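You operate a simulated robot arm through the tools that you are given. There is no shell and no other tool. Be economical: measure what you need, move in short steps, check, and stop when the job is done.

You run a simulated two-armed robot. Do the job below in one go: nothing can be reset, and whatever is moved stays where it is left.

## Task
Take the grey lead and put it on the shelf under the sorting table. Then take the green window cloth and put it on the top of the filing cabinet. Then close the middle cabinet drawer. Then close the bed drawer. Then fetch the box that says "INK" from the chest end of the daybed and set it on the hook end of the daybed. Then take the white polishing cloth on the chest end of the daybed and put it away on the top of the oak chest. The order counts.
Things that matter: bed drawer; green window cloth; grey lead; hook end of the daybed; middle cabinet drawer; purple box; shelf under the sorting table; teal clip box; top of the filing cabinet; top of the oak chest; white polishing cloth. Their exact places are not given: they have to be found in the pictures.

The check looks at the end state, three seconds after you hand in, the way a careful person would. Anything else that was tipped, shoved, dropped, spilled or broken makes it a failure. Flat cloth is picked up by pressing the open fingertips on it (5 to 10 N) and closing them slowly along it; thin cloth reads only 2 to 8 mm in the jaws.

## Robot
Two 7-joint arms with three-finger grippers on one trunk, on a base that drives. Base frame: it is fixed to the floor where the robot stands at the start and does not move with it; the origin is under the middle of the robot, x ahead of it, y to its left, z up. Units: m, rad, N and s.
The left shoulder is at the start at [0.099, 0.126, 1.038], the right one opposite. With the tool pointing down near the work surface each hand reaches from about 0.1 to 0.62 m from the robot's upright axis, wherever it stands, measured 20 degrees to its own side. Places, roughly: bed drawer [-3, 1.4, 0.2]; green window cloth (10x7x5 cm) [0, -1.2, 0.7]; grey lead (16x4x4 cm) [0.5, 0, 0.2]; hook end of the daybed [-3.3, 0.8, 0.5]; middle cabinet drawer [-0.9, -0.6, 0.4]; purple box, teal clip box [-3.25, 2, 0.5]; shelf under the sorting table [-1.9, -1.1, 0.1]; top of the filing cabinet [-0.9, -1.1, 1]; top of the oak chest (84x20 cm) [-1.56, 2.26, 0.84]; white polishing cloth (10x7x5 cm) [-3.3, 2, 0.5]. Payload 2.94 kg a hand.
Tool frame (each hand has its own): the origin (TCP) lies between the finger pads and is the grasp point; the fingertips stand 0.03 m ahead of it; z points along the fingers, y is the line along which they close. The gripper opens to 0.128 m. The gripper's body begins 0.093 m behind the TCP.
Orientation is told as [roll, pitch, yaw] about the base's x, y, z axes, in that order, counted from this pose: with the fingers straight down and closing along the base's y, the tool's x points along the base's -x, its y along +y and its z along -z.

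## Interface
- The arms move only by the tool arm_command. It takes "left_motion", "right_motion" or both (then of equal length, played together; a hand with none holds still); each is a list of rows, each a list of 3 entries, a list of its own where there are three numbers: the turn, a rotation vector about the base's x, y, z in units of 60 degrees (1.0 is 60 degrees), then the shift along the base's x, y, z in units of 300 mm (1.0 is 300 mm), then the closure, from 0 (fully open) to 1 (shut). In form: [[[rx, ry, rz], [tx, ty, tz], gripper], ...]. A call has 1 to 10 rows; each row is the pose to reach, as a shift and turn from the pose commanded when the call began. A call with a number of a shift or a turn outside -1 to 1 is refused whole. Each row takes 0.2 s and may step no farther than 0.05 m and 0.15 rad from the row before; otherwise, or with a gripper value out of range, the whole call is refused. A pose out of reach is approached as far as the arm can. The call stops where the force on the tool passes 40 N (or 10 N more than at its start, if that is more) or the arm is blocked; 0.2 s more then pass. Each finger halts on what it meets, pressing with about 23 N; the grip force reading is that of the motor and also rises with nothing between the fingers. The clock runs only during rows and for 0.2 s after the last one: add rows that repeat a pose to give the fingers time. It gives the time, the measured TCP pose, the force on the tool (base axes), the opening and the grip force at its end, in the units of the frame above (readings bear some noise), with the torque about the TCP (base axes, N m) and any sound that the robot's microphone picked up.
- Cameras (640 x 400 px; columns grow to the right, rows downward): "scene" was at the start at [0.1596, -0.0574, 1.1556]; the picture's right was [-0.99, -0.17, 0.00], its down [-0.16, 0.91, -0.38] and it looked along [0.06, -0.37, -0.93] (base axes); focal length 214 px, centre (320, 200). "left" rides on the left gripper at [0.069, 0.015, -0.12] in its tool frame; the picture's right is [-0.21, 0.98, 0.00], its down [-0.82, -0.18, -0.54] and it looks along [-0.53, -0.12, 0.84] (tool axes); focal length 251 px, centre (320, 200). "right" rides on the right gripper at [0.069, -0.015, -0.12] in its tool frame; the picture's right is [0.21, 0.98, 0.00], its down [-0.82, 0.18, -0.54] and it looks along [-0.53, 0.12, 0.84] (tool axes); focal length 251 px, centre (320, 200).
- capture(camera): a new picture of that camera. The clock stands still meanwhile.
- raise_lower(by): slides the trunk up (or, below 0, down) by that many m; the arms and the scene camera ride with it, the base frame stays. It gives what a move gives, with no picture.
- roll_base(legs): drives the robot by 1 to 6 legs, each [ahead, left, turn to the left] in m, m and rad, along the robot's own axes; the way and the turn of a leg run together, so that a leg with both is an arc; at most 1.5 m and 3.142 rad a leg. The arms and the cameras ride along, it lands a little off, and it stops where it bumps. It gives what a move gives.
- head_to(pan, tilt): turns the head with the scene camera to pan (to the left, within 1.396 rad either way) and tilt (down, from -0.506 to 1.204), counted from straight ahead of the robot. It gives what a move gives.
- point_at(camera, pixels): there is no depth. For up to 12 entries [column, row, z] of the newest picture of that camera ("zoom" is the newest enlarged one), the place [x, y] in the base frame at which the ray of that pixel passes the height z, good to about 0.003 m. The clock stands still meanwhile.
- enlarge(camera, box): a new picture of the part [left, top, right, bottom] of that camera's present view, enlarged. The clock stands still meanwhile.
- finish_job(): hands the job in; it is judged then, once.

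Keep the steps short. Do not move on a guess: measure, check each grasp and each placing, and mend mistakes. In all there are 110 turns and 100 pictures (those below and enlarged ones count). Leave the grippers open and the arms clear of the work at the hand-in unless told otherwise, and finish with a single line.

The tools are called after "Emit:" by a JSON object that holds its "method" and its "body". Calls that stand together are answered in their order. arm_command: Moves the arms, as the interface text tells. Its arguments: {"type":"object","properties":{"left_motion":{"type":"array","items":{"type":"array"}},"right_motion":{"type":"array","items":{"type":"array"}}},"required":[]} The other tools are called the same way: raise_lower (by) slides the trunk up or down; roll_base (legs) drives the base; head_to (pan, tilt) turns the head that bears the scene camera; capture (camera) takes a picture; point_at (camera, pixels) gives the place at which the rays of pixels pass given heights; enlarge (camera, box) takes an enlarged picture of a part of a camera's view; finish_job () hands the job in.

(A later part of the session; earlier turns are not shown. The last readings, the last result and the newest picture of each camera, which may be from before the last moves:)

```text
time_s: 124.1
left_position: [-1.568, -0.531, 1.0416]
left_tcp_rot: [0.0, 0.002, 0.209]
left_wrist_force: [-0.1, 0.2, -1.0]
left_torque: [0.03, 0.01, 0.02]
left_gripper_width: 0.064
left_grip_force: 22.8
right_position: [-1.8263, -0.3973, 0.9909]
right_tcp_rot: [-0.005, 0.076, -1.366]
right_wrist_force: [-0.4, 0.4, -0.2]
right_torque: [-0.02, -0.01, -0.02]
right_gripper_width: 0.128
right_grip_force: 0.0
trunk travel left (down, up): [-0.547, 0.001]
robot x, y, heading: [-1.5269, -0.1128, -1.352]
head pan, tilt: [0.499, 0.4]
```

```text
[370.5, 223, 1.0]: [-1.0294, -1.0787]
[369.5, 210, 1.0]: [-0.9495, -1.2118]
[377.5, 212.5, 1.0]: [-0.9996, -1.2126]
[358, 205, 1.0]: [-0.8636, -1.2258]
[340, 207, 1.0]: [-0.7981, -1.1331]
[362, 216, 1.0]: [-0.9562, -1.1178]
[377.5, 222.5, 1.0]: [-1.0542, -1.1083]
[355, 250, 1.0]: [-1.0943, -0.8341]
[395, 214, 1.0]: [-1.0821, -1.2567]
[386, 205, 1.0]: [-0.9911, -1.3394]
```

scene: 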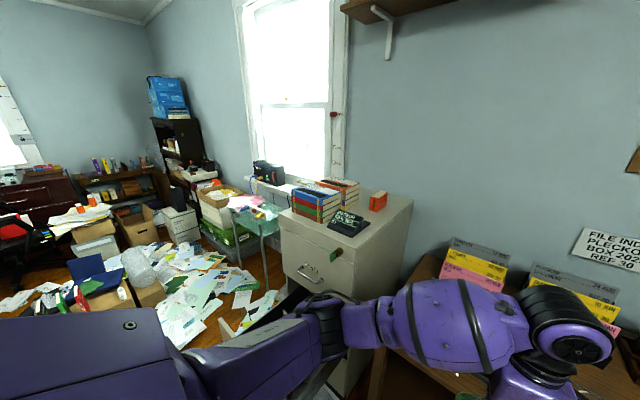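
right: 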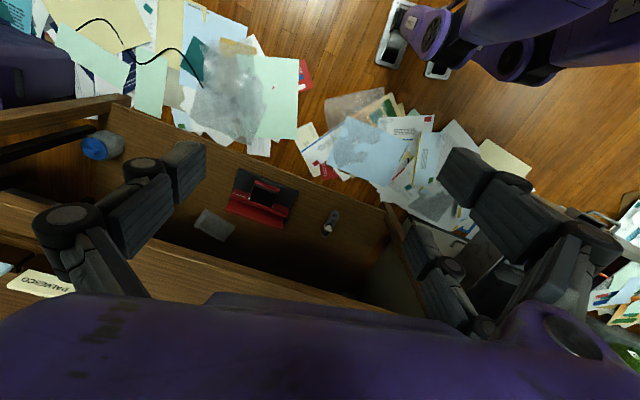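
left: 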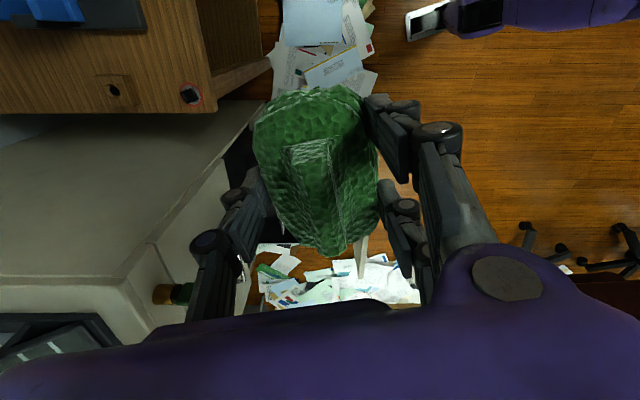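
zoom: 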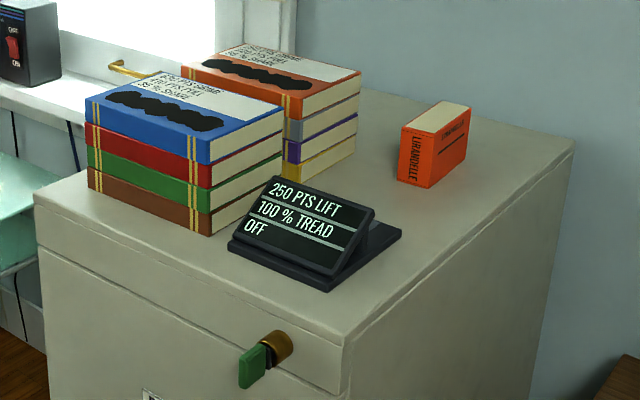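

The free patch on top is x≈-1.08…-0.89, y≈-1.08…-1.21. I'll lay the cloth with its long side along y at about (-0.99,-1.145), closing along x. First I'll turn the hand back and raise it.

Emit:
{"method": "arm_command", "body": {"left_motion": [[[0, 0, -0.14], [0.1, 0, 0.04], 1], [[0, 0, -0.28], [0.2, 0, 0.08], 1], [[0, 0, -0.42], [0.3, 0, 0.12], 1], [[0, 0, -0.56], [0.4, 0, 0.16], 1], [[0, 0, -0.7], [0.5, 0, 0.2], 1], [[0, 0, -0.84], [0.6, 0, 0.26], 1], [[0, 0, -0.98], [0.7, 0, 0.32], 1], [[0, 0, -0.98], [0.7, 0, 0.32], 1]]}}

Emit:
{"method": "arm_command", "body": {"left_motion": [[[0, 0, -0.14], [0.05, 0, 0.04], 1], [[0, 0, -0.28], [0.1, 0, 0.08], 1], [[0, 0, -0.42], [0.1, 0, 0.12], 1], [[0, 0, -0.56], [0.1, 0, 0.16], 1], [[0, 0, -0.56], [0.1, 0, 0.16], 1]]}}

Emit:
{"method": "roll_base", "body": {"legs": [[0.36, 0.03, 0], [0, 0, -0.1]]}}

```text
time_s: 125.9
left_position: [-1.3578, -0.5316, 1.1411]
left_tcp_rot: [0.001, -0.001, -0.816]
left_wrist_force: [-0.1, -0.1, -0.7]
left_torque: [0.01, -0.03, 0.01]
left_gripper_width: 0.0637
left_grip_force: 23.0
right_position: [-1.8263, -0.3972, 0.9918]
right_tcp_rot: [-0.002, 0.075, -1.366]
right_wrist_force: [-0.4, 0.1, 0.2]
right_torque: [0.02, -0.03, 0.02]
right_gripper_width: 0.1281
right_grip_force: 0.0
trunk travel left (down, up): [-0.547, 0.001]
robot x, y, heading: [-1.5291, -0.115, -1.352]
head pan, tilt: [0.499, 0.4]
```

```text
time_s: 127.1
left_position: [-1.3274, -0.5297, 1.187]
left_tcp_rot: [-0.003, 0.001, -1.402]
left_wrist_force: [0.0, 0.5, -0.3]
left_torque: [0.0, -0.01, 0.0]
left_gripper_width: 0.0641
left_grip_force: 22.5
right_position: [-1.8267, -0.3969, 0.9914]
right_tcp_rot: [-0.003, 0.075, -1.367]
right_wrist_force: [0.3, -0.1, -0.2]
right_torque: [0.02, 0.01, -0.03]
right_gripper_width: 0.1279
right_grip_force: 0.1
trunk travel left (down, up): [-0.547, 0.001]
robot x, y, heading: [-1.5243, -0.1106, -1.354]
head pan, tilt: [0.499, 0.4]
```

```text
time_s: 129.9
left_position: [-1.2643, -0.8907, 1.1887]
left_tcp_rot: [-0.003, -0.001, -1.499]
left_wrist_force: [0.5, -0.1, -0.5]
left_torque: [0.02, 0.02, -0.02]
left_gripper_width: 0.0639
left_grip_force: 23.1
right_position: [-1.7465, -0.7077, 0.9911]
right_tcp_rot: [-0.004, 0.075, -1.466]
right_wrist_force: [0.6, 0.4, -0.5]
right_torque: [-0.02, 0.0, -0.03]
right_gripper_width: 0.1281
right_grip_force: 0.0
trunk travel left (down, up): [-0.547, 0.001]
robot x, y, heading: [-1.4187, -0.4561, -1.457]
head pan, tilt: [0.499, 0.4]
```

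Now I'll move diagonally at z≈1.2 above the patch.

Emit:
{"method": "arm_command", "body": {"left_motion": [[[0, 0, -0.02], [0.11, -0.1, 0.04], 1], [[0, 0, -0.04], [0.22, -0.2, 0.06], 1], [[0, 0, -0.06], [0.33, -0.3, 0.06], 1], [[0, 0, -0.067], [0.44, -0.4, 0.06], 1], [[0, 0, -0.067], [0.55, -0.5, 0.06], 1], [[0, 0, -0.067], [0.66, -0.6, 0.06], 1], [[0, 0, -0.067], [0.76, -0.7, 0.06], 1], [[0, 0, -0.067], [0.86, -0.79, 0.06], 1], [[0, 0, -0.067], [0.913, -0.85, 0.06], 1], [[0, 0, -0.067], [0.913, -0.85, 0.06], 1]]}}

Emit:
{"method": "capture", "body": {"camera": "left"}}

```text
time_s: 132.2
left_position: [-0.9966, -1.1207, 1.2051]
left_tcp_rot: [-0.003, -0.001, -1.574]
left_wrist_force: [0.2, -0.1, -0.6]
left_torque: [0.02, -0.02, 0.02]
left_gripper_width: 0.064
left_grip_force: 23.0
left hand out of reach, approached as far as the arm can: row 8, 9, 10
right_position: [-1.7474, -0.7083, 0.9924]
right_tcp_rot: [-0.006, 0.075, -1.465]
right_wrist_force: [-0.2, 0.2, -0.1]
right_torque: [0.01, -0.03, 0.01]
right_gripper_width: 0.1279
right_grip_force: 0.0
trunk travel left (down, up): [-0.547, 0.001]
robot x, y, heading: [-1.4198, -0.4536, -1.456]
head pan, tilt: [0.499, 0.4]
```

```text
48 pictures are left
```

left: 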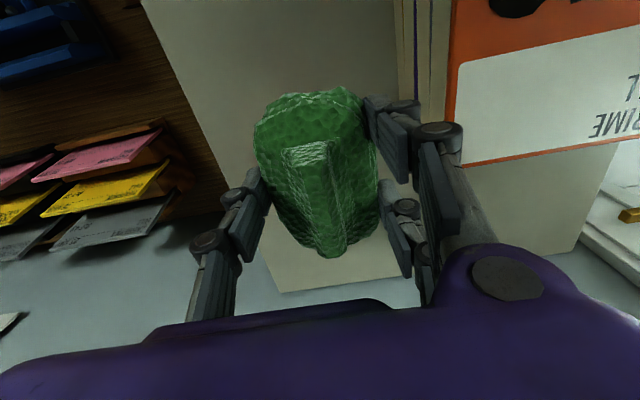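

The arm stopped 2.4 cm short at y -1.121. I'll bring the base 0.025 ahead to make it up.

Emit:
{"method": "roll_base", "body": {"legs": [[0.026, 0.003, 0]]}}

Emit:
{"method": "head_to", "body": {"pan": 0.6, "tilt": 0.55}}

Emit:
{"method": "capture", "body": {"camera": "scene"}}

```text
time_s: 133.0
left_position: [-0.9911, -1.1406, 1.2105]
left_tcp_rot: [-0.001, -0.008, -1.569]
left_wrist_force: [0.1, 1.1, 0.0]
left_torque: [-0.06, -0.06, 0.01]
left_gripper_width: 0.0641
left_grip_force: 23.5
right_position: [-1.7422, -0.7304, 0.9929]
right_tcp_rot: [-0.004, 0.069, -1.467]
right_wrist_force: [-0.1, 0.9, 0.0]
right_torque: [-0.04, -0.01, -0.01]
right_gripper_width: 0.128
right_grip_force: 0.0
trunk travel left (down, up): [-0.547, 0.001]
robot x, y, heading: [-1.4169, -0.484, -1.455]
head pan, tilt: [0.499, 0.4]
```

```text
time_s: 133.7
left_position: [-0.99, -1.1458, 1.2047]
left_tcp_rot: [-0.002, -0.001, -1.569]
left_wrist_force: [0.4, -1.0, -0.1]
left_torque: [0.03, 0.02, 0.01]
left_gripper_width: 0.0641
left_grip_force: 23.4
right_position: [-1.7408, -0.7323, 0.9912]
right_tcp_rot: [-0.004, 0.076, -1.465]
right_wrist_force: [-0.3, 0.0, 0.0]
right_torque: [0.03, 0.02, -0.02]
right_gripper_width: 0.1281
right_grip_force: 0.1
trunk travel left (down, up): [-0.547, 0.001]
robot x, y, heading: [-1.4122, -0.4833, -1.452]
head pan, tilt: [0.6, 0.55]
```

```text
47 pictures are left
```

scene: 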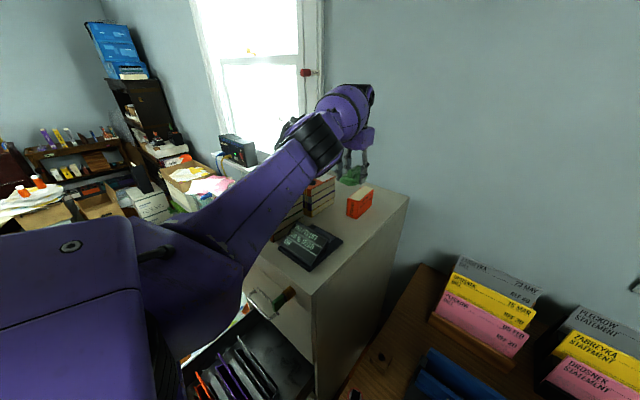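

Checking the patch from this closer view.

Emit:
{"method": "enlarge", "body": {"camera": "scene", "box": [260, 140, 420, 300]}}

Emit:
{"method": "point_at", "body": {"camera": "scene", "pixels": [[343, 240, 1.0], [310, 270, 1.0], [347, 213, 1.0], [358, 217, 1.0], [373, 206, 1.0], [315, 295, 1.0], [409, 195, 1.0], [340, 222, 1.0], [352, 178, 1.17]]}}

```text
2.50 times, centred on (340, 220) of scene
```

zoom: 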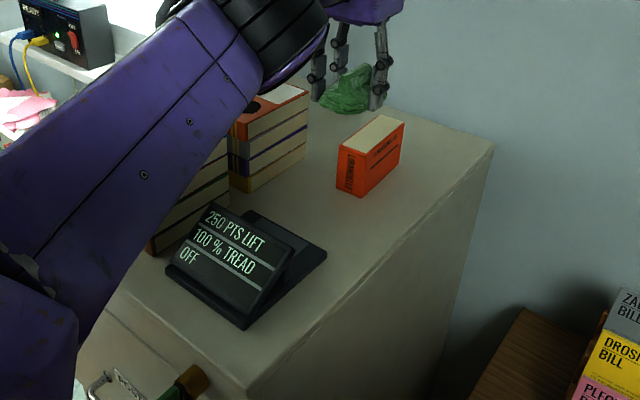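

```text
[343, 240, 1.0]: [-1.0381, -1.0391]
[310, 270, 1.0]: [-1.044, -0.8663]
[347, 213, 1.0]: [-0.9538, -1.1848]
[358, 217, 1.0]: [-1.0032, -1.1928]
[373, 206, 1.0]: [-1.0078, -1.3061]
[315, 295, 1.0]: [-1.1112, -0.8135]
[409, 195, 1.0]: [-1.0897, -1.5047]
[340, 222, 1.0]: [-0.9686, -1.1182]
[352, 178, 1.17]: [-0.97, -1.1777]
```

The two views disagree slightly, so the top may be a bit higher than 1.0. I'll get the rays at two heights to triangulate.

Emit:
{"method": "point_at", "body": {"camera": "scene", "pixels": [[346.8, 216, 1.0], [346.8, 216, 1.06], [356, 218.8, 1.0], [356, 218.8, 1.06], [342.4, 241, 1.0], [342.4, 241, 1.06], [312, 297, 1.0], [312, 297, 1.06]]}}

```text
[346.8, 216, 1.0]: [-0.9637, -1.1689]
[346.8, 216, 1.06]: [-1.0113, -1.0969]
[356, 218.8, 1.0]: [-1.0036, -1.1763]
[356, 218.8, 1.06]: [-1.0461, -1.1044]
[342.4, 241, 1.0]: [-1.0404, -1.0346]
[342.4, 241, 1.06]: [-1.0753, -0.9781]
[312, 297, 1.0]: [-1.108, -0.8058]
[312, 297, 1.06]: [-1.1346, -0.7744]
```

Triangulated: the cabinet top is at z≈1.045, and the free patch is x -1.11…-0.93, y -0.99…-1.12. I'll move the hand to (-1.02,-1.056) and go down to z≈1.11.

Emit:
{"method": "arm_command", "body": {"left_motion": [[[0, 0, 0], [-0.05, 0.15, 0], 1], [[0, 0, 0], [-0.1, 0.3, 0], 1], [[0, 0, 0], [-0.1, 0.3, -0.1], 1], [[0, 0, 0], [-0.1, 0.3, -0.2], 1], [[0, 0, 0], [-0.1, 0.3, -0.3], 1], [[0, 0, 0], [-0.1, 0.3, -0.3], 1]]}}

Emit:
{"method": "enlarge", "body": {"camera": "scene", "box": [260, 140, 420, 300]}}

Emit:
{"method": "capture", "body": {"camera": "left"}}

```text
time_s: 135.1
left_position: [-1.02, -1.0549, 1.1144]
left_tcp_rot: [-0.004, 0.003, -1.569]
left_wrist_force: [1.0, 0.1, -0.3]
left_torque: [0.02, -0.01, -0.01]
left_gripper_width: 0.0636
left_grip_force: 22.9
right_position: [-1.7402, -0.7334, 0.9907]
right_tcp_rot: [-0.003, 0.077, -1.463]
right_wrist_force: [0.2, 0.4, -0.4]
right_torque: [0.01, -0.01, 0.03]
right_gripper_width: 0.1279
right_grip_force: 0.0
trunk travel left (down, up): [-0.547, 0.001]
robot x, y, heading: [-1.4161, -0.4814, -1.451]
head pan, tilt: [0.6, 0.55]
```

```text
2.50 times, centred on (340, 220) of scene
```

zoom: 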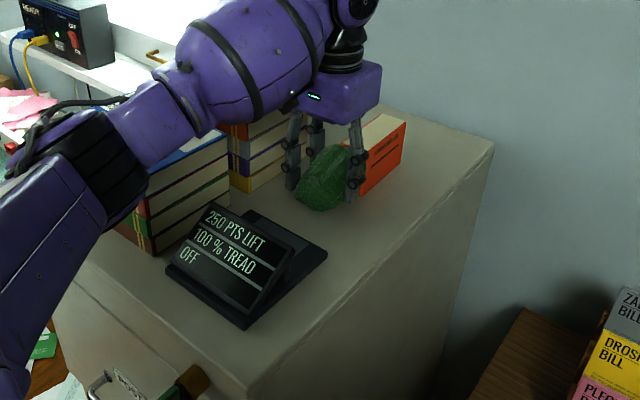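

```text
44 pictures are left
```

left: 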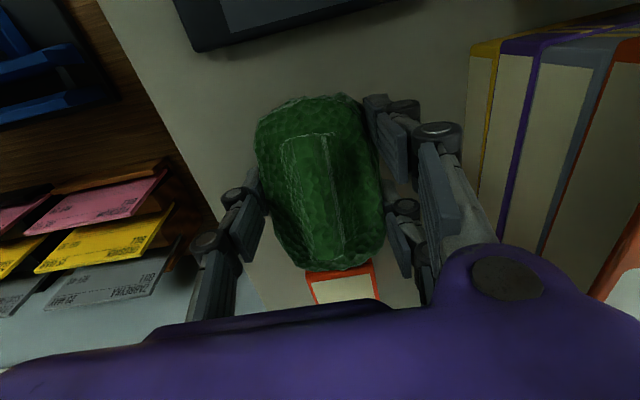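

The cloth is between the display and the orange box, a bit closer to the box. I'll shift 8 mm toward the front and lower in small steps.

Emit:
{"method": "arm_command", "body": {"left_motion": [[[0, 0, 0], [0, 0.027, -0.04], 1], [[0, 0, 0], [0, 0.027, -0.08], 1], [[0, 0, 0], [0, 0.027, -0.105], 1], [[0, 0, 0], [0, 0.027, -0.105], 1]]}}

Emit:
{"method": "capture", "body": {"camera": "left"}}

```text
time_s: 136.1
left_position: [-1.0211, -1.0464, 1.0866]
left_tcp_rot: [-0.004, -0.007, -1.569]
left_wrist_force: [1.8, -3.0, 11.8]
left_torque: [0.37, 0.36, 0.03]
left_gripper_width: 0.0639
left_grip_force: 22.8
right_position: [-1.7411, -0.7324, 0.9921]
right_tcp_rot: [-0.005, 0.073, -1.463]
right_wrist_force: [0.4, 0.8, 0.5]
right_torque: [-0.02, -0.01, 0.01]
right_gripper_width: 0.1282
right_grip_force: 0.0
trunk travel left (down, up): [-0.547, 0.001]
robot x, y, heading: [-1.4131, -0.4806, -1.454]
head pan, tilt: [0.6, 0.55]
```

```text
43 pictures are left
```

left: 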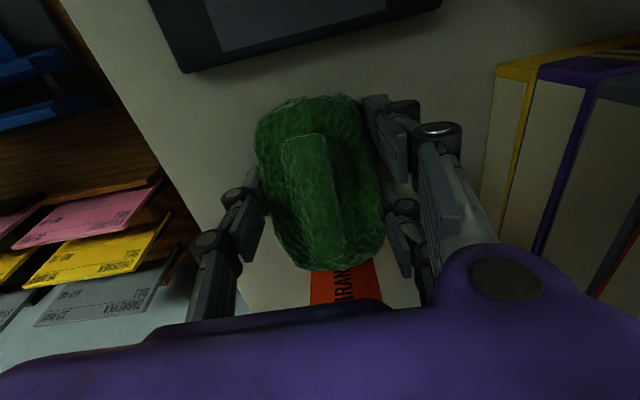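

The cloth touches the top (12 N). I'll open to about 0.09 m and rise straight up.

Emit:
{"method": "arm_command", "body": {"left_motion": [[[0, 0, 0], [0, 0, 0], 0.45], [[0, 0, 0], [0, 0, 0], 0.35], [[0, 0, 0], [0, 0, 0], 0.3], [[0, 0, 0], [0, 0, 0.1], 0.3], [[0, 0, 0], [0, 0, 0.25], 0.3], [[0, 0, 0], [0, 0, 0.4], 0.3], [[0, 0, 0], [0, 0.1, 0.45], 0.3], [[0, 0, 0], [-0.06, 0.23, 0.45], 0.3], [[0, 0, 0], [-0.15, 0.36, 0.45], 0.3], [[0, 0, 0], [-0.24, 0.48, 0.45], 0.3]]}}

Emit:
{"method": "capture", "body": {"camera": "left"}}

```text
time_s: 138.3
left_position: [-1.0919, -0.8998, 1.2197]
left_tcp_rot: [-0.001, -0.003, -1.569]
left_wrist_force: [-0.6, -0.3, -0.4]
left_torque: [-0.04, 0.01, -0.01]
left_gripper_width: 0.0897
left_grip_force: 0.0
right_position: [-1.7413, -0.7317, 0.9911]
right_tcp_rot: [-0.003, 0.076, -1.464]
right_wrist_force: [-0.3, 0.4, -0.1]
right_torque: [-0.02, 0.01, -0.01]
right_gripper_width: 0.128
right_grip_force: 0.1
trunk travel left (down, up): [-0.547, 0.001]
robot x, y, heading: [-1.4122, -0.4859, -1.455]
head pan, tilt: [0.6, 0.55]
```

```text
42 pictures are left
```

left: 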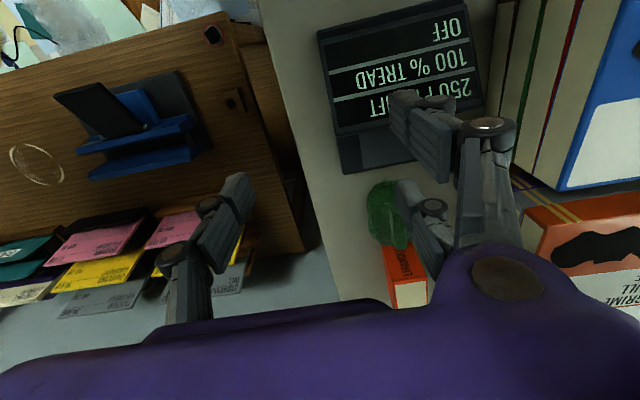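

The cloth lies between the display and the orange box. Next is the drawer. I'll back away, square up, and slide to stand in front of the drawer.

Emit:
{"method": "roll_base", "body": {"legs": [[-0.58, 0, 0], [0, 0, -0.115], [0, 0.4, 0]]}}

Emit:
{"method": "raise_lower", "body": {"by": -0.35}}

Emit:
{"method": "head_to", "body": {"pan": 0.2, "tilt": 0.75}}

Emit:
{"method": "capture", "body": {"camera": "scene"}}

```text
time_s: 145.7
left_position: [-0.8119, -0.3663, 1.2199]
left_tcp_rot: [-0.003, 0.001, -1.677]
left_wrist_force: [-0.1, -0.3, -0.3]
left_torque: [-0.01, 0.02, 0.02]
left_gripper_width: 0.0896
left_grip_force: 0.0
right_position: [-1.44, -0.1278, 0.9908]
right_tcp_rot: [-0.005, 0.074, -1.574]
right_wrist_force: [0.1, -0.3, -0.2]
right_torque: [0.03, 0.0, -0.01]
right_gripper_width: 0.1279
right_grip_force: 0.1
trunk travel left (down, up): [-0.547, 0.001]
robot x, y, heading: [-1.0877, 0.0884, -1.564]
head pan, tilt: [0.6, 0.55]
```

```text
time_s: 149.1
left_position: [-0.8144, -0.3664, 0.8686]
left_tcp_rot: [-0.004, -0.004, -1.678]
left_wrist_force: [0.0, 0.9, 0.1]
left_torque: [-0.01, -0.02, -0.01]
left_gripper_width: 0.0897
left_grip_force: 0.0
right_position: [-1.4409, -0.0569, 0.5988]
right_tcp_rot: [-0.009, 0.458, -1.577]
right_wrist_force: [-0.7, 0.7, -0.3]
right_torque: [0.03, -0.02, 0.0]
right_gripper_width: 0.1279
right_grip_force: 0.1
trunk travel left (down, up): [-0.197, 0.351]
robot x, y, heading: [-1.0873, 0.0873, -1.561]
head pan, tilt: [0.6, 0.55]
```

```text
time_s: 150.0
left_position: [-0.812, -0.3657, 0.8688]
left_tcp_rot: [-0.003, 0.0, -1.68]
left_wrist_force: [-0.2, -0.3, 0.1]
left_torque: [0.0, -0.02, -0.03]
left_gripper_width: 0.0895
left_grip_force: 0.0
right_position: [-1.4407, -0.0572, 0.598]
right_tcp_rot: [-0.009, 0.456, -1.577]
right_wrist_force: [0.0, -0.6, -0.2]
right_torque: [-0.01, -0.01, 0.02]
right_gripper_width: 0.1279
right_grip_force: 0.1
trunk travel left (down, up): [-0.197, 0.351]
robot x, y, heading: [-1.0895, 0.0861, -1.561]
head pan, tilt: [0.201, 0.75]
```

```text
41 pictures are left
```

scene: 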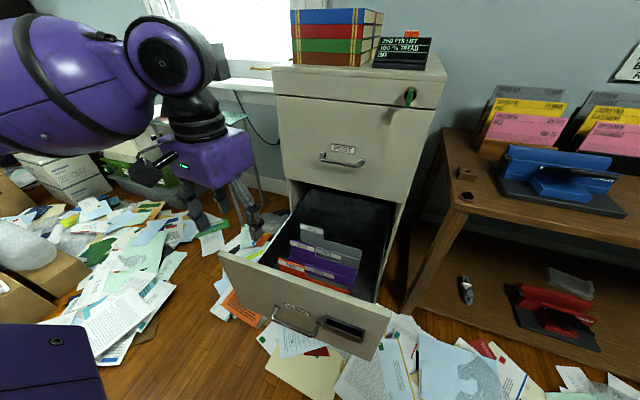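

Measuring the drawer front at several heights.

Emit:
{"method": "point_at", "body": {"camera": "scene", "pixels": [[221, 254, 0.5], [391, 318, 0.5], [221, 254, 0.6], [391, 318, 0.6], [300, 322, 0.45], [340, 330, 0.45], [290, 93, 0.95], [440, 80, 1.045], [272, 66, 1.045], [375, 358, 0.35]]}}

Emit:
{"method": "enlarge", "body": {"camera": "scene", "box": [200, 180, 440, 380]}}

```text
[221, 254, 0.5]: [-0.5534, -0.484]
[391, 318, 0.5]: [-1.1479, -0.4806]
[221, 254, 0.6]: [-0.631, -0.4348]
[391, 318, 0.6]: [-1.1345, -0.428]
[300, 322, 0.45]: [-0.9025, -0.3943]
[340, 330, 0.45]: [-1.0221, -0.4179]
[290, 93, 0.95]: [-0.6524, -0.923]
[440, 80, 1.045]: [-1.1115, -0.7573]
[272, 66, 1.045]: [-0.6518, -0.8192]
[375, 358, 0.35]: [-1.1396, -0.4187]
```

```text
2.00 times, centred on (320, 280) of scene
```

zoom: 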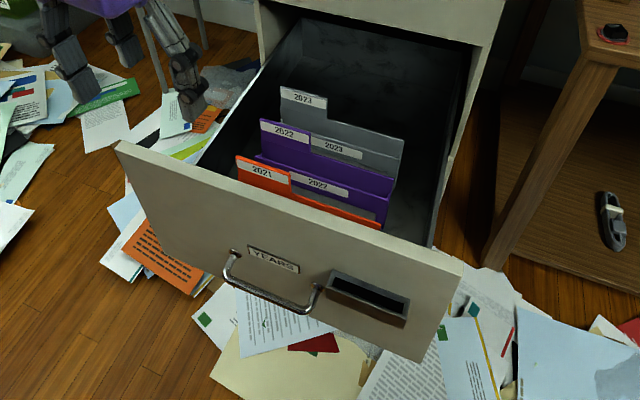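

The drawer front is at y≈-0.40, z≈0.36–0.67, with the handle around z 0.5. I'll close the left hand, tilt it about 60° forward, and bring it in front of the upper strip of the drawer front, at about (-0.885,-0.30,0.62).

Emit:
{"method": "arm_command", "body": {"left_motion": [[[-0.1, 0, 0], [-0.04, 0.12, -0.05], 0.5], [[-0.24, 0, 0], [-0.08, 0.22, -0.12], 0.8], [[-0.38, 0, 0], [-0.12, 0.24, -0.25], 1], [[-0.52, 0, 0], [-0.16, 0.24, -0.4], 1], [[-0.66, 0, 0], [-0.2, 0.24, -0.55], 1], [[-0.8, 0, 0], [-0.24, 0.24, -0.7], 1], [[-0.9, 0, 0], [-0.243, 0.24, -0.83], 1], [[-0.98, 0, 0], [-0.243, 0.24, -0.83], 1], [[-0.98, 0, 0], [-0.243, 0.24, -0.83], 1]]}}

Emit:
{"method": "capture", "body": {"camera": "scene"}}

```text
time_s: 151.6
left_position: [-0.8943, -0.4194, 0.6951]
left_tcp_rot: [0.096, -1.152, -1.729]
left_wrist_force: [0.3, -0.4, 0.6]
left_torque: [-0.01, 0.02, -0.04]
left_gripper_width: 0.0
left_grip_force: 3.0
left hand out of reach, approached as far as the arm can: row 2, 3, 4, 5, 6, 7
right_position: [-1.439, -0.0568, 0.5981]
right_tcp_rot: [-0.007, 0.458, -1.575]
right_wrist_force: [0.6, 0.3, 0.0]
right_torque: [0.02, 0.03, -0.01]
right_gripper_width: 0.1278
right_grip_force: 0.0
trunk travel left (down, up): [-0.197, 0.351]
robot x, y, heading: [-1.0855, 0.0849, -1.563]
head pan, tilt: [0.201, 0.75]
stopped in row 7 (left hand): the force on the tool passed its limit at 176 N (the readings are from after the stop); the commanded pose is now the measured one
```

```text
39 pictures are left
```

scene: 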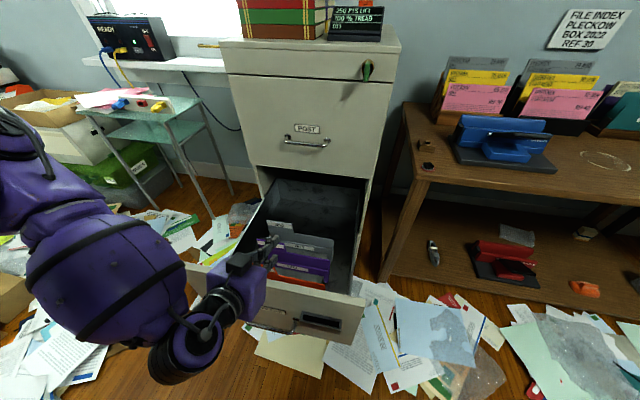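

The hand couldn't get that close in and touched the drawer's top edge. I'll raise it 6 cm, back the base 0.2 m, then lower it in front of the drawer.

Emit:
{"method": "arm_command", "body": {"left_motion": [[[0, 0, 0], [0, 0, 0.1], 1], [[0, 0, 0], [0, 0, 0.2], 1], [[0, 0, 0], [0, 0, 0.2], 1]]}}

Emit:
{"method": "roll_base", "body": {"legs": [[-0.25, 0, 0]]}}

Emit:
{"method": "capture", "body": {"camera": "scene"}}

```text
time_s: 152.4
left_position: [-0.8868, -0.4515, 0.733]
left_tcp_rot: [0.099, -1.154, -1.731]
left_wrist_force: [0.0, 0.8, -0.8]
left_torque: [-0.02, -0.03, 0.0]
left_gripper_width: 0.0003
left_grip_force: 3.2
left hand out of reach, approached as far as the arm can: row 1, 2, 3
right_position: [-1.4413, -0.0572, 0.5984]
right_tcp_rot: [-0.009, 0.457, -1.576]
right_wrist_force: [-0.3, -0.1, -0.1]
right_torque: [0.01, 0.02, -0.03]
right_gripper_width: 0.1278
right_grip_force: 0.1
trunk travel left (down, up): [-0.197, 0.351]
robot x, y, heading: [-1.087, 0.0835, -1.563]
head pan, tilt: [0.201, 0.75]
```

```text
time_s: 154.2
left_position: [-0.8885, -0.1995, 0.7324]
left_tcp_rot: [0.1, -1.155, -1.732]
left_wrist_force: [-1.2, 0.7, 1.0]
left_torque: [0.03, 0.01, 0.03]
left_gripper_width: 0.0
left_grip_force: 2.5
right_position: [-1.4427, 0.1955, 0.599]
right_tcp_rot: [-0.009, 0.458, -1.576]
right_wrist_force: [-0.6, 1.0, -0.3]
right_torque: [-0.02, 0.01, 0.02]
right_gripper_width: 0.1279
right_grip_force: 0.0
trunk travel left (down, up): [-0.197, 0.351]
robot x, y, heading: [-1.0887, 0.3378, -1.57]
head pan, tilt: [0.201, 0.75]
```

```text
38 pictures are left
```

scene: 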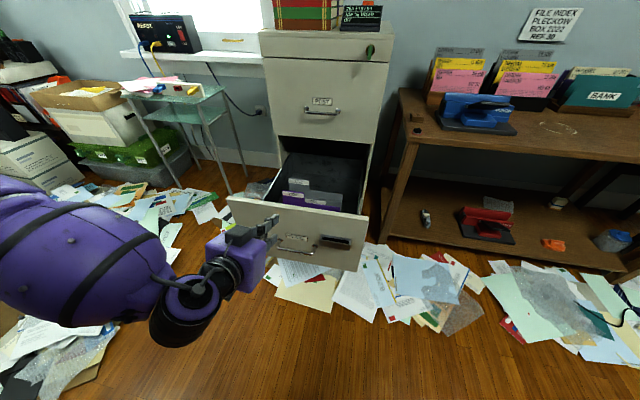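

The hand is now in front, tool nearly horizontal. I'll lower the trunk 0.12 so the fist faces the drawer's upper strip at z≈0.61.

Emit:
{"method": "raise_lower", "body": {"by": -0.12}}

Emit:
{"method": "capture", "body": {"camera": "left"}}

```text
time_s: 155.7
left_position: [-0.8875, -0.2062, 0.5564]
left_tcp_rot: [0.063, -1.047, -1.703]
left_wrist_force: [-0.4, 0.4, 0.7]
left_torque: [0.02, 0.0, -0.03]
left_gripper_width: 0.0
left_grip_force: 3.0
right_position: [-1.4429, 0.197, 0.4698]
right_tcp_rot: [-0.007, 0.531, -1.577]
right_wrist_force: [0.1, -0.6, 0.3]
right_torque: [0.02, 0.01, 0.0]
right_gripper_width: 0.1281
right_grip_force: 0.0
trunk travel left (down, up): [-0.077, 0.471]
robot x, y, heading: [-1.0919, 0.3398, -1.567]
head pan, tilt: [0.201, 0.75]
```

```text
37 pictures are left
```

left: 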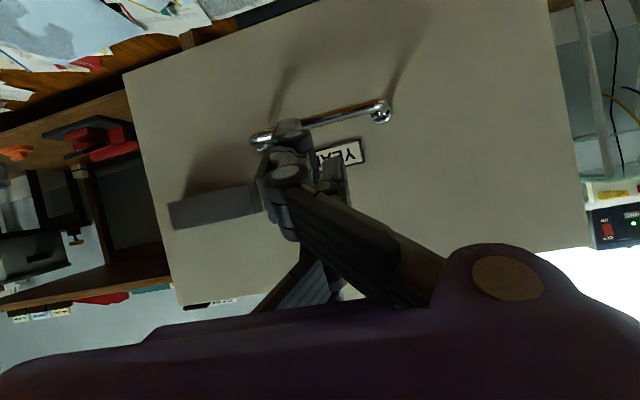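

The fist points at about handle height. I'll raise it 6 cm to push on the clear strip above the label.

Emit:
{"method": "arm_command", "body": {"left_motion": [[[0, 0, 0], [0.03, 0, 0.1], 1], [[0, 0, 0], [0.03, 0, 0.2], 1], [[0, 0, 0], [0.03, 0, 0.2], 1]]}}

Emit:
{"method": "roll_base", "body": {"legs": [[0.13, 0, 0]]}}

Emit:
{"method": "capture", "body": {"camera": "scene"}}

```text
time_s: 156.5
left_position: [-0.876, -0.2272, 0.5802]
left_tcp_rot: [0.064, -1.049, -1.702]
left_wrist_force: [-0.5, -0.1, -0.2]
left_torque: [-0.03, -0.01, 0.05]
left_gripper_width: 0.0002
left_grip_force: 2.8
left hand out of reach, approached as far as the arm can: row 1, 2, 3
right_position: [-1.4431, 0.1964, 0.47]
right_tcp_rot: [-0.006, 0.53, -1.576]
right_wrist_force: [0.0, -1.1, 1.0]
right_torque: [0.0, 0.01, -0.01]
right_gripper_width: 0.1279
right_grip_force: 0.0
trunk travel left (down, up): [-0.077, 0.471]
robot x, y, heading: [-1.0899, 0.3359, -1.563]
head pan, tilt: [0.201, 0.75]
```

```text
time_s: 157.8
left_position: [-0.8748, -0.3581, 0.5784]
left_tcp_rot: [0.065, -1.047, -1.703]
left_wrist_force: [-0.3, -0.3, -0.1]
left_torque: [-0.01, 0.02, 0.01]
left_gripper_width: 0.0002
left_grip_force: 3.3
right_position: [-1.4431, 0.0682, 0.47]
right_tcp_rot: [-0.008, 0.53, -1.58]
right_wrist_force: [0.0, 0.7, -0.1]
right_torque: [0.02, -0.01, 0.0]
right_gripper_width: 0.128
right_grip_force: 0.0
trunk travel left (down, up): [-0.077, 0.471]
robot x, y, heading: [-1.0868, 0.2065, -1.566]
head pan, tilt: [0.201, 0.75]
```

```text
36 pictures are left
```

scene: 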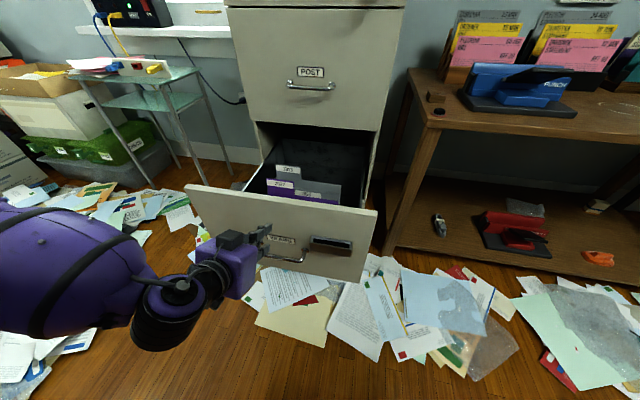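

No contact yet, and the tip is just above the label. I'll raise 2.5 cm, then drive ahead slowly to push.

Emit:
{"method": "raise_lower", "body": {"by": 0.025}}

Emit:
{"method": "roll_base", "body": {"legs": [[0.12, 0, 0], [0.12, 0, 0]]}}

Emit:
{"method": "capture", "body": {"camera": "scene"}}

```text
time_s: 158.5
left_position: [-0.8757, -0.3568, 0.6037]
left_tcp_rot: [0.065, -1.046, -1.701]
left_wrist_force: [0.2, 0.3, 0.4]
left_torque: [-0.01, -0.01, -0.02]
left_gripper_width: 0.0
left_grip_force: 3.6
right_position: [-1.4433, 0.0675, 0.4951]
right_tcp_rot: [-0.006, 0.53, -1.578]
right_wrist_force: [-0.3, -0.8, -0.3]
right_torque: [0.01, -0.03, 0.01]
right_gripper_width: 0.1281
right_grip_force: 0.0
trunk travel left (down, up): [-0.102, 0.446]
robot x, y, heading: [-1.0881, 0.2076, -1.564]
head pan, tilt: [0.201, 0.75]
```

```text
time_s: 160.6
left_position: [-0.8757, -0.6006, 0.6049]
left_tcp_rot: [0.064, -1.048, -1.705]
left_wrist_force: [-0.4, 0.4, -0.9]
left_torque: [0.02, 0.01, -0.02]
left_gripper_width: 0.0
left_grip_force: 3.1
right_position: [-1.4417, -0.174, 0.4963]
right_tcp_rot: [-0.006, 0.531, -1.582]
right_wrist_force: [0.2, -0.4, -0.6]
right_torque: [0.04, 0.01, 0.0]
right_gripper_width: 0.128
right_grip_force: 0.0
trunk travel left (down, up): [-0.102, 0.446]
robot x, y, heading: [-1.0885, -0.0337, -1.57]
head pan, tilt: [0.201, 0.75]
```

```text
35 pictures are left
```

scene: 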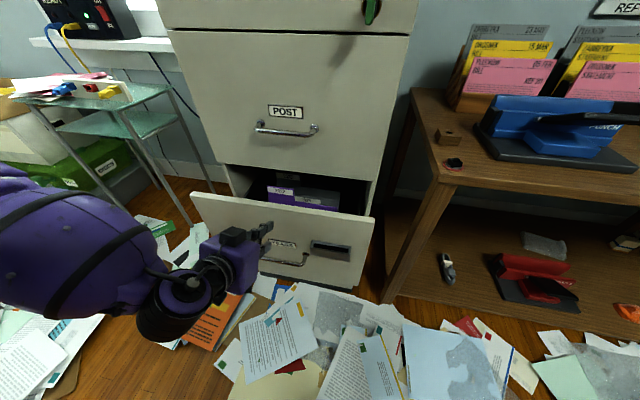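

The drawer is closing. I'll continue 0.1 and then 0.05.

Emit:
{"method": "roll_base", "body": {"legs": [[0.1, 0, 0], [0.05, 0, 0]]}}

Emit:
{"method": "capture", "body": {"camera": "scene"}}

```text
time_s: 162.3
left_position: [-0.8762, -0.7428, 0.6052]
left_tcp_rot: [0.058, -1.043, -1.699]
left_wrist_force: [-1.2, 1.0, 0.7]
left_torque: [-0.01, -0.05, 0.0]
left_gripper_width: 0.0002
left_grip_force: 2.6
right_position: [-1.4406, -0.3201, 0.4954]
right_tcp_rot: [-0.007, 0.529, -1.582]
right_wrist_force: [-0.1, 0.2, -0.2]
right_torque: [0.0, -0.01, 0.01]
right_gripper_width: 0.1282
right_grip_force: 0.0
trunk travel left (down, up): [-0.102, 0.446]
robot x, y, heading: [-1.0869, -0.1803, -1.571]
head pan, tilt: [0.201, 0.75]
stopped in leg 2: the force on the tool passed its limit at 125 N (the readings are from after the stop); the commanded pose is now the measured one
```

```text
34 pictures are left
```

scene: 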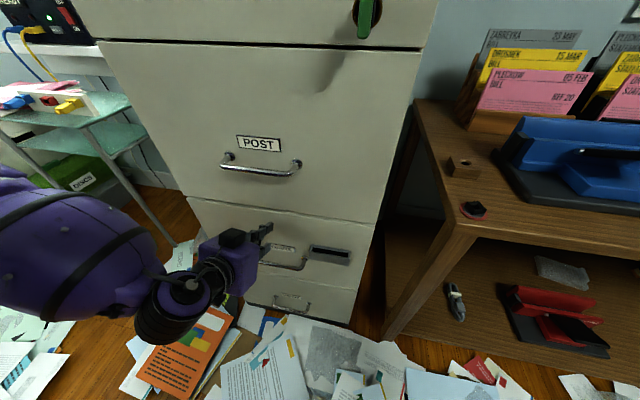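

The drawer is flush and closed (the push met its stop). I'll back off, go right to x≈-2.0, turn to face the daybed (-x), and look.

Emit:
{"method": "roll_base", "body": {"legs": [[-0.35, 0, 0], [0, -0.9, 0], [0, 0, -1.57]]}}

Emit:
{"method": "head_to", "body": {"pan": -0.4, "tilt": 0.45}}

Emit:
{"method": "capture", "body": {"camera": "scene"}}

```text
time_s: 176.3
left_position: [-2.5526, -0.0639, 0.6053]
left_tcp_rot: [0.059, -1.044, 3.009]
left_wrist_force: [0.2, -0.7, -0.5]
left_torque: [0.02, 0.02, -0.04]
left_gripper_width: 0.0
left_grip_force: 3.0
right_position: [-2.1278, 0.5014, 0.4956]
right_tcp_rot: [-0.007, 0.532, 3.126]
right_wrist_force: [-0.2, -0.4, -0.7]
right_torque: [-0.02, 0.01, -0.01]
right_gripper_width: 0.128
right_grip_force: 0.0
trunk travel left (down, up): [-0.102, 0.446]
robot x, y, heading: [-1.9912, 0.1462, 3.139]
head pan, tilt: [0.201, 0.75]
```

```text
time_s: 177.3
left_position: [-2.552, -0.0628, 0.6037]
left_tcp_rot: [0.058, -1.045, 3.009]
left_wrist_force: [-0.1, -0.1, -0.7]
left_torque: [-0.01, 0.02, 0.02]
left_gripper_width: 0.0001
left_grip_force: 3.1
right_position: [-2.1276, 0.5024, 0.4944]
right_tcp_rot: [-0.007, 0.531, 3.128]
right_wrist_force: [-1.1, 0.4, 0.2]
right_torque: [-0.02, 0.01, 0.01]
right_gripper_width: 0.1282
right_grip_force: 0.1
trunk travel left (down, up): [-0.102, 0.446]
robot x, y, heading: [-1.9903, 0.1461, 3.144]
head pan, tilt: [-0.4, 0.45]
```

```text
33 pictures are left
```

scene: 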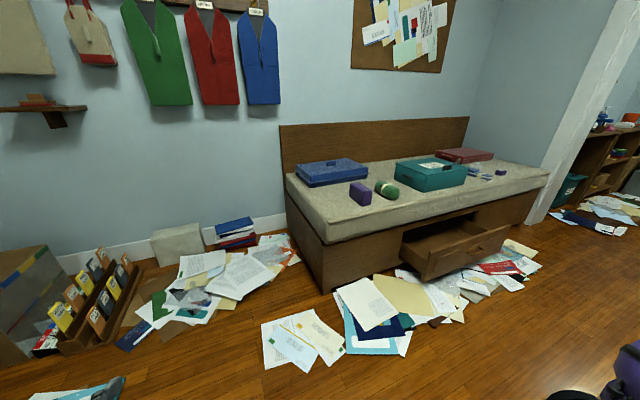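

Daybed, drawer and boxes are all visible. Enlarging and measuring.

Emit:
{"method": "enlarge", "body": {"camera": "scene", "box": [280, 120, 560, 290]}}

Emit:
{"method": "point_at", "body": {"camera": "scene", "pixels": [[325, 243, 0.45], [548, 175, 0.45], [425, 278, 0.1], [510, 235, 0.1], [402, 240, 0.25], [511, 226, 0.25], [360, 195, 0.5], [430, 178, 0.5], [330, 175, 0.5], [480, 173, 0.5], [330, 292, 0], [445, 262, 0.2]]}}

```text
2.29 times, centred on (420, 205) of scene
```

zoom: 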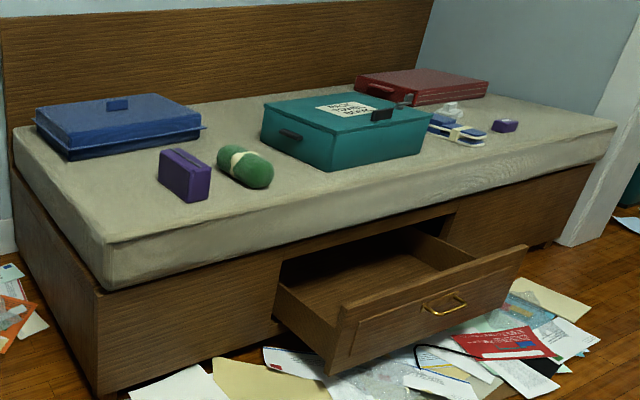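

```text
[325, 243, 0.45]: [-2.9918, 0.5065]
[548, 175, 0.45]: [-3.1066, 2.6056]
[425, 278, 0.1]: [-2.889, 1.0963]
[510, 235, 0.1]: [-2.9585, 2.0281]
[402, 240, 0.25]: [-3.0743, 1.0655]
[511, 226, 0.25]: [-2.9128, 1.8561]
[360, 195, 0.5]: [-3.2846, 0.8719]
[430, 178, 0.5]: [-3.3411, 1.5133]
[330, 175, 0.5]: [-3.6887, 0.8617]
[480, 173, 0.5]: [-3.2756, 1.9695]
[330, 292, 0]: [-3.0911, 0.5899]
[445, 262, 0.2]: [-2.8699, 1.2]
```

Before driving right (+y), I'll check that side.

Emit:
{"method": "head_to", "body": {"pan": -1.35, "tilt": 0.5}}

Emit:
{"method": "capture", "body": {"camera": "scene"}}

```text
time_s: 178.5
left_position: [-2.5526, -0.0628, 0.6045]
left_tcp_rot: [0.06, -1.043, 3.009]
left_wrist_force: [0.6, 0.3, 0.7]
left_torque: [0.01, 0.0, 0.01]
left_gripper_width: 0.0
left_grip_force: 3.2
right_position: [-2.1277, 0.5015, 0.4962]
right_tcp_rot: [-0.007, 0.53, 3.127]
right_wrist_force: [-0.9, 0.6, 0.2]
right_torque: [-0.03, -0.01, -0.02]
right_gripper_width: 0.1277
right_grip_force: 0.1
trunk travel left (down, up): [-0.102, 0.446]
robot x, y, heading: [-1.9913, 0.1515, 3.143]
head pan, tilt: [-1.349, 0.499]
```

```text
31 pictures are left
```

scene: 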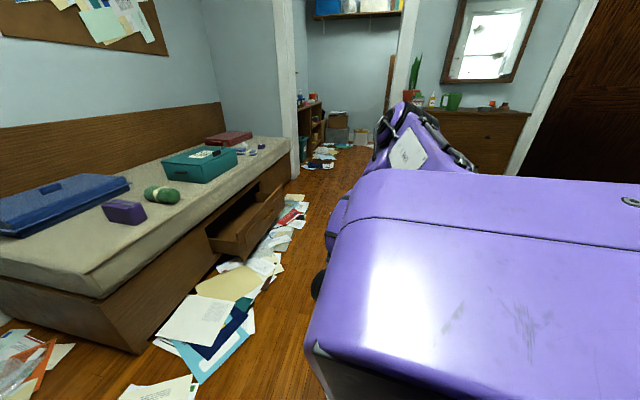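

Clear floor along the bed. I'll drive right 1.4 m to stand before the bed drawer.

Emit:
{"method": "roll_base", "body": {"legs": [[0, -0.7, 0], [0, -0.7, 0]]}}

Emit:
{"method": "head_to", "body": {"pan": 0.0, "tilt": 0.6}}

Emit:
{"method": "capture", "body": {"camera": "scene"}}

```text
time_s: 191.3
left_position: [-2.5509, 1.3338, 0.6042]
left_tcp_rot: [0.059, -1.043, 3.009]
left_wrist_force: [0.4, 0.6, -1.1]
left_torque: [-0.01, 0.02, 0.01]
left_gripper_width: 0.0
left_grip_force: 3.0
right_position: [-2.1271, 1.9008, 0.4945]
right_tcp_rot: [-0.006, 0.533, 3.13]
right_wrist_force: [-0.3, 0.5, 0.6]
right_torque: [0.0, -0.03, -0.02]
right_gripper_width: 0.128
right_grip_force: 0.0
trunk travel left (down, up): [-0.102, 0.446]
robot x, y, heading: [-1.9865, 1.5452, -3.145]
head pan, tilt: [-1.349, 0.499]
```

```text
time_s: 192.8
left_position: [-2.5506, 1.3347, 0.606]
left_tcp_rot: [0.059, -1.043, 3.011]
left_wrist_force: [-0.2, 0.1, 0.3]
left_torque: [-0.02, 0.02, 0.0]
left_gripper_width: 0.0
left_grip_force: 3.0
right_position: [-2.1277, 1.9002, 0.4956]
right_tcp_rot: [-0.007, 0.53, 3.132]
right_wrist_force: [-1.3, 0.2, 0.3]
right_torque: [0.04, 0.01, 0.0]
right_gripper_width: 0.1282
right_grip_force: 0.1
trunk travel left (down, up): [-0.102, 0.446]
robot x, y, heading: [-1.9894, 1.5493, -3.14]
head pan, tilt: [0.0, 0.6]
```

```text
30 pictures are left
```

scene: 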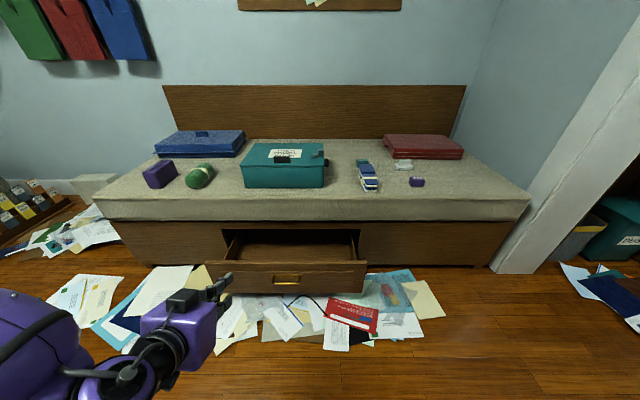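

Enlarging the chest-end items and measuring the drawer.

Emit:
{"method": "enlarge", "body": {"camera": "scene", "box": [340, 145, 440, 205]}}

Emit:
{"method": "enlarge", "body": {"camera": "scene", "box": [130, 120, 350, 210]}}

Emit:
{"method": "point_at", "body": {"camera": "scene", "pixels": [[203, 263, 0.25], [367, 263, 0.25], [285, 280, 0.17], [285, 265, 0.25], [360, 222, 0.4], [232, 225, 0.35], [417, 182, 0.5], [402, 165, 0.5], [97, 202, 0.47], [529, 200, 0.47], [160, 183, 0.5]]}}

```text
6.40 times, centred on (390, 175) of scene
```

zoom: 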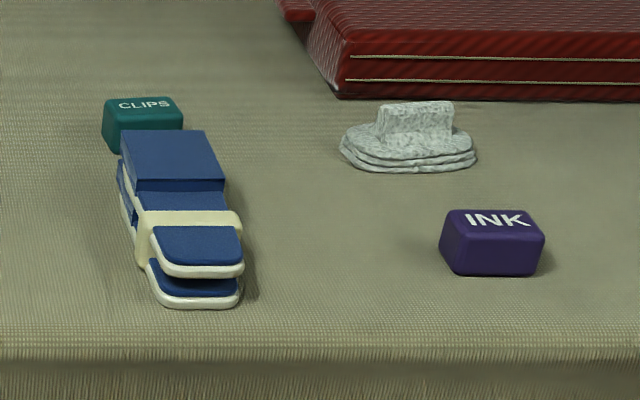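

```text
2.91 times, centred on (240, 165) of scene
```

zoom: 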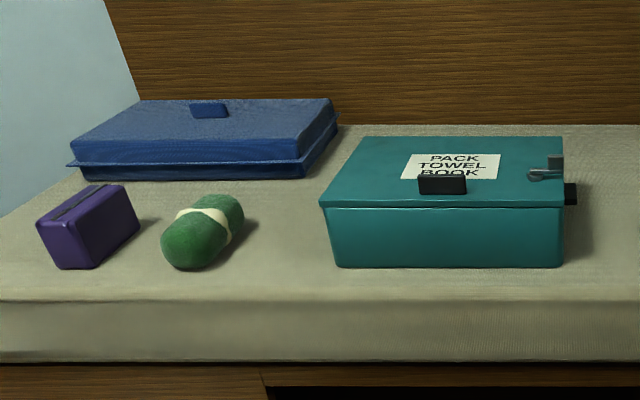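

```text
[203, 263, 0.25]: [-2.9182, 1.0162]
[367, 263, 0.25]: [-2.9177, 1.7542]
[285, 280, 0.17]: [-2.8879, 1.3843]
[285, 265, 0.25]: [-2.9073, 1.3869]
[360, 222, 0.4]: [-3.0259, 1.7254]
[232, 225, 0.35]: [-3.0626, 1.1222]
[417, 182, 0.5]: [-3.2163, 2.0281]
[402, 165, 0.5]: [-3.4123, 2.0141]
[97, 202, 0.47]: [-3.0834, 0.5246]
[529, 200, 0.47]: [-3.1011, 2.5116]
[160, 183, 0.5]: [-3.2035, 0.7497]
```

The INK box is the small purple one at about (-3.22,2.03). The white cloth is at about (-3.41,2.01). The bed drawer front is at x≈-2.91, y 1.02–1.75, its handle near z 0.17. I'll lower the trunk 0.1 and the left fist to z≈0.21, beside the handle.

Emit:
{"method": "raise_lower", "body": {"by": -0.09}}

Emit:
{"method": "arm_command", "body": {"left_motion": [[[0, 0, 0], [0, -0.05, -0.12], 1], [[0, 0, 0], [0, -0.1, -0.25], 1], [[0, 0, 0], [0, -0.13, -0.4], 1], [[0, 0, 0], [0, -0.13, -0.55], 1], [[0, 0, 0], [0, -0.13, -0.7], 1], [[0, 0, 0], [0, -0.13, -0.85], 1], [[0, 0, 0], [0, -0.13, -0.97], 1], [[0, 0, 0], [0, -0.13, -0.97], 1]]}}

```text
time_s: 194.0
left_position: [-2.5588, 1.3339, 0.5099]
left_tcp_rot: [0.053, -1.012, 3.018]
left_wrist_force: [1.3, -0.3, -0.7]
left_torque: [0.01, 0.01, 0.02]
left_gripper_width: 0.0
left_grip_force: 3.1
right_position: [-2.1275, 1.9, 0.4049]
right_tcp_rot: [-0.008, 0.532, 3.131]
right_wrist_force: [0.4, 0.3, -0.1]
right_torque: [-0.03, 0.02, 0.0]
right_gripper_width: 0.1284
right_grip_force: 0.2
trunk travel left (down, up): [-0.012, 0.536]
robot x, y, heading: [-1.9878, 1.5465, -3.145]
head pan, tilt: [0.0, 0.6]
```

```text
time_s: 195.8
left_position: [-2.5721, 1.2618, 0.3135]
left_tcp_rot: [0.052, -1.009, 3.015]
left_wrist_force: [-0.4, -0.3, -1.0]
left_torque: [0.01, -0.03, -0.01]
left_gripper_width: 0.0
left_grip_force: 2.6
left hand out of reach, approached as far as the arm can: row 5, 6, 7, 8
right_position: [-2.127, 1.8994, 0.405]
right_tcp_rot: [-0.007, 0.533, 3.131]
right_wrist_force: [0.2, 0.3, -0.4]
right_torque: [0.01, 0.01, -0.01]
right_gripper_width: 0.128
right_grip_force: 0.0
trunk travel left (down, up): [-0.012, 0.536]
robot x, y, heading: [-1.9848, 1.5478, -3.137]
head pan, tilt: [0.0, 0.6]
```

Stuck at z 0.31. I'll tip the hand more downward (0.45 rad less tilt), which lets it reach lower.

Emit:
{"method": "arm_command", "body": {"left_motion": [[[0, -0.12, 0], [0, 0.05, -0.08], 1], [[0, -0.24, 0], [0, 0.08, -0.16], 1], [[0, -0.36, 0], [0, 0.08, -0.24], 1], [[0, -0.45, 0], [0, 0.08, -0.32], 1], [[0, -0.45, 0], [0, 0.08, -0.36], 1], [[0, -0.45, 0], [0, 0.08, -0.36], 1]]}}

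```text
time_s: 197.2
left_position: [-2.5657, 1.2698, 0.2371]
left_tcp_rot: [-0.015, -0.539, 3.065]
left_wrist_force: [-0.4, -0.7, 0.2]
left_torque: [-0.02, 0.04, 0.01]
left_gripper_width: 0.0
left_grip_force: 2.5
left hand out of reach, approached as far as the arm can: row 1, 2, 3, 4, 5, 6
right_position: [-2.1279, 1.9004, 0.4048]
right_tcp_rot: [-0.006, 0.531, 3.131]
right_wrist_force: [-0.5, 0.0, 0.7]
right_torque: [0.01, -0.01, 0.04]
right_gripper_width: 0.1277
right_grip_force: 0.1
trunk travel left (down, up): [-0.012, 0.536]
robot x, y, heading: [-1.9892, 1.5448, -3.143]
head pan, tilt: [0.0, 0.6]
```

At z 0.237 the tip is at about 0.21, within the drawer front and beside the handle. I'll drive ahead to push.

Emit:
{"method": "roll_base", "body": {"legs": [[0.25, 0, 0], [0.12, 0, 0]]}}

Emit:
{"method": "capture", "body": {"camera": "scene"}}

```text
time_s: 199.9
left_position: [-2.938, 1.2698, 0.236]
left_tcp_rot: [-0.014, -0.542, 3.066]
left_wrist_force: [-1.0, 0.0, 0.7]
left_torque: [-0.04, -0.01, 0.0]
left_gripper_width: 0.0
left_grip_force: 2.6
right_position: [-2.4983, 1.8994, 0.4053]
right_tcp_rot: [-0.006, 0.531, 3.128]
right_wrist_force: [-0.3, -0.2, 1.0]
right_torque: [-0.02, -0.03, -0.05]
right_gripper_width: 0.128
right_grip_force: 0.1
trunk travel left (down, up): [-0.012, 0.536]
robot x, y, heading: [-2.3607, 1.543, -3.138]
head pan, tilt: [0.0, 0.6]
```

```text
27 pictures are left
```

scene: 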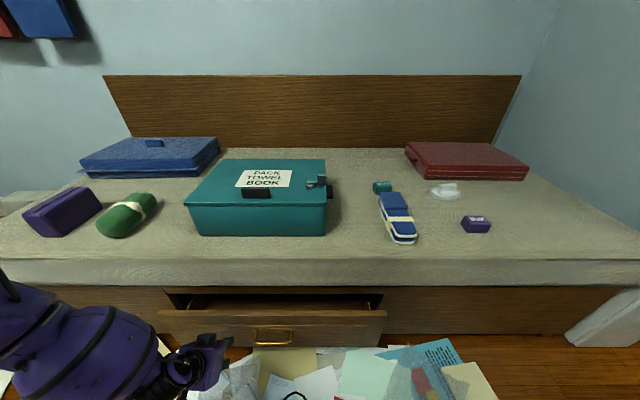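

The drawer is moving in. I'll continue ahead in short legs until it stops.

Emit:
{"method": "roll_base", "body": {"legs": [[0.06, 0, 0], [0.06, 0, 0], [0.05, 0, 0]]}}

Emit:
{"method": "head_to", "body": {"pan": 0.0, "tilt": 0.8}}

Emit:
{"method": "capture", "body": {"camera": "scene"}}

```text
time_s: 201.4
left_position: [-3.0291, 1.2695, 0.2342]
left_tcp_rot: [-0.018, -0.523, 3.067]
left_wrist_force: [1.0, 0.0, -0.9]
left_torque: [0.02, 0.01, 0.01]
left_gripper_width: 0.0
left_grip_force: 3.5
right_position: [-2.5998, 1.8984, 0.4047]
right_tcp_rot: [-0.007, 0.53, 3.131]
right_wrist_force: [0.3, 1.0, 0.2]
right_torque: [-0.02, 0.01, 0.01]
right_gripper_width: 0.1279
right_grip_force: 0.0
trunk travel left (down, up): [-0.012, 0.536]
robot x, y, heading: [-2.4597, 1.5504, -3.135]
head pan, tilt: [0.0, 0.6]
stopped in leg 2: the force on the tool passed its limit at 58 N (the readings are from after the stop); the commanded pose is now the measured one
```

```text
time_s: 202.2
left_position: [-3.0298, 1.2686, 0.2328]
left_tcp_rot: [-0.019, -0.523, 3.065]
left_wrist_force: [1.0, 0.0, 0.9]
left_torque: [-0.06, -0.01, -0.03]
left_gripper_width: 0.0
left_grip_force: 2.7
right_position: [-2.6, 1.8986, 0.405]
right_tcp_rot: [-0.006, 0.531, 3.132]
right_wrist_force: [0.2, -0.2, 0.1]
right_torque: [0.02, -0.01, -0.01]
right_gripper_width: 0.1278
right_grip_force: 0.0
trunk travel left (down, up): [-0.012, 0.536]
robot x, y, heading: [-2.4573, 1.5456, -3.14]
head pan, tilt: [0.0, 0.799]
```

```text
26 pictures are left
```

scene: 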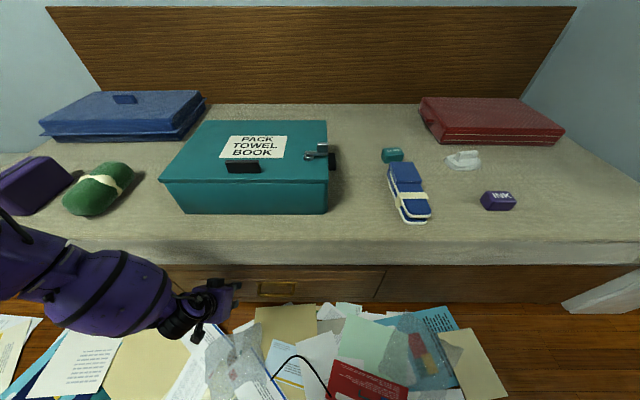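

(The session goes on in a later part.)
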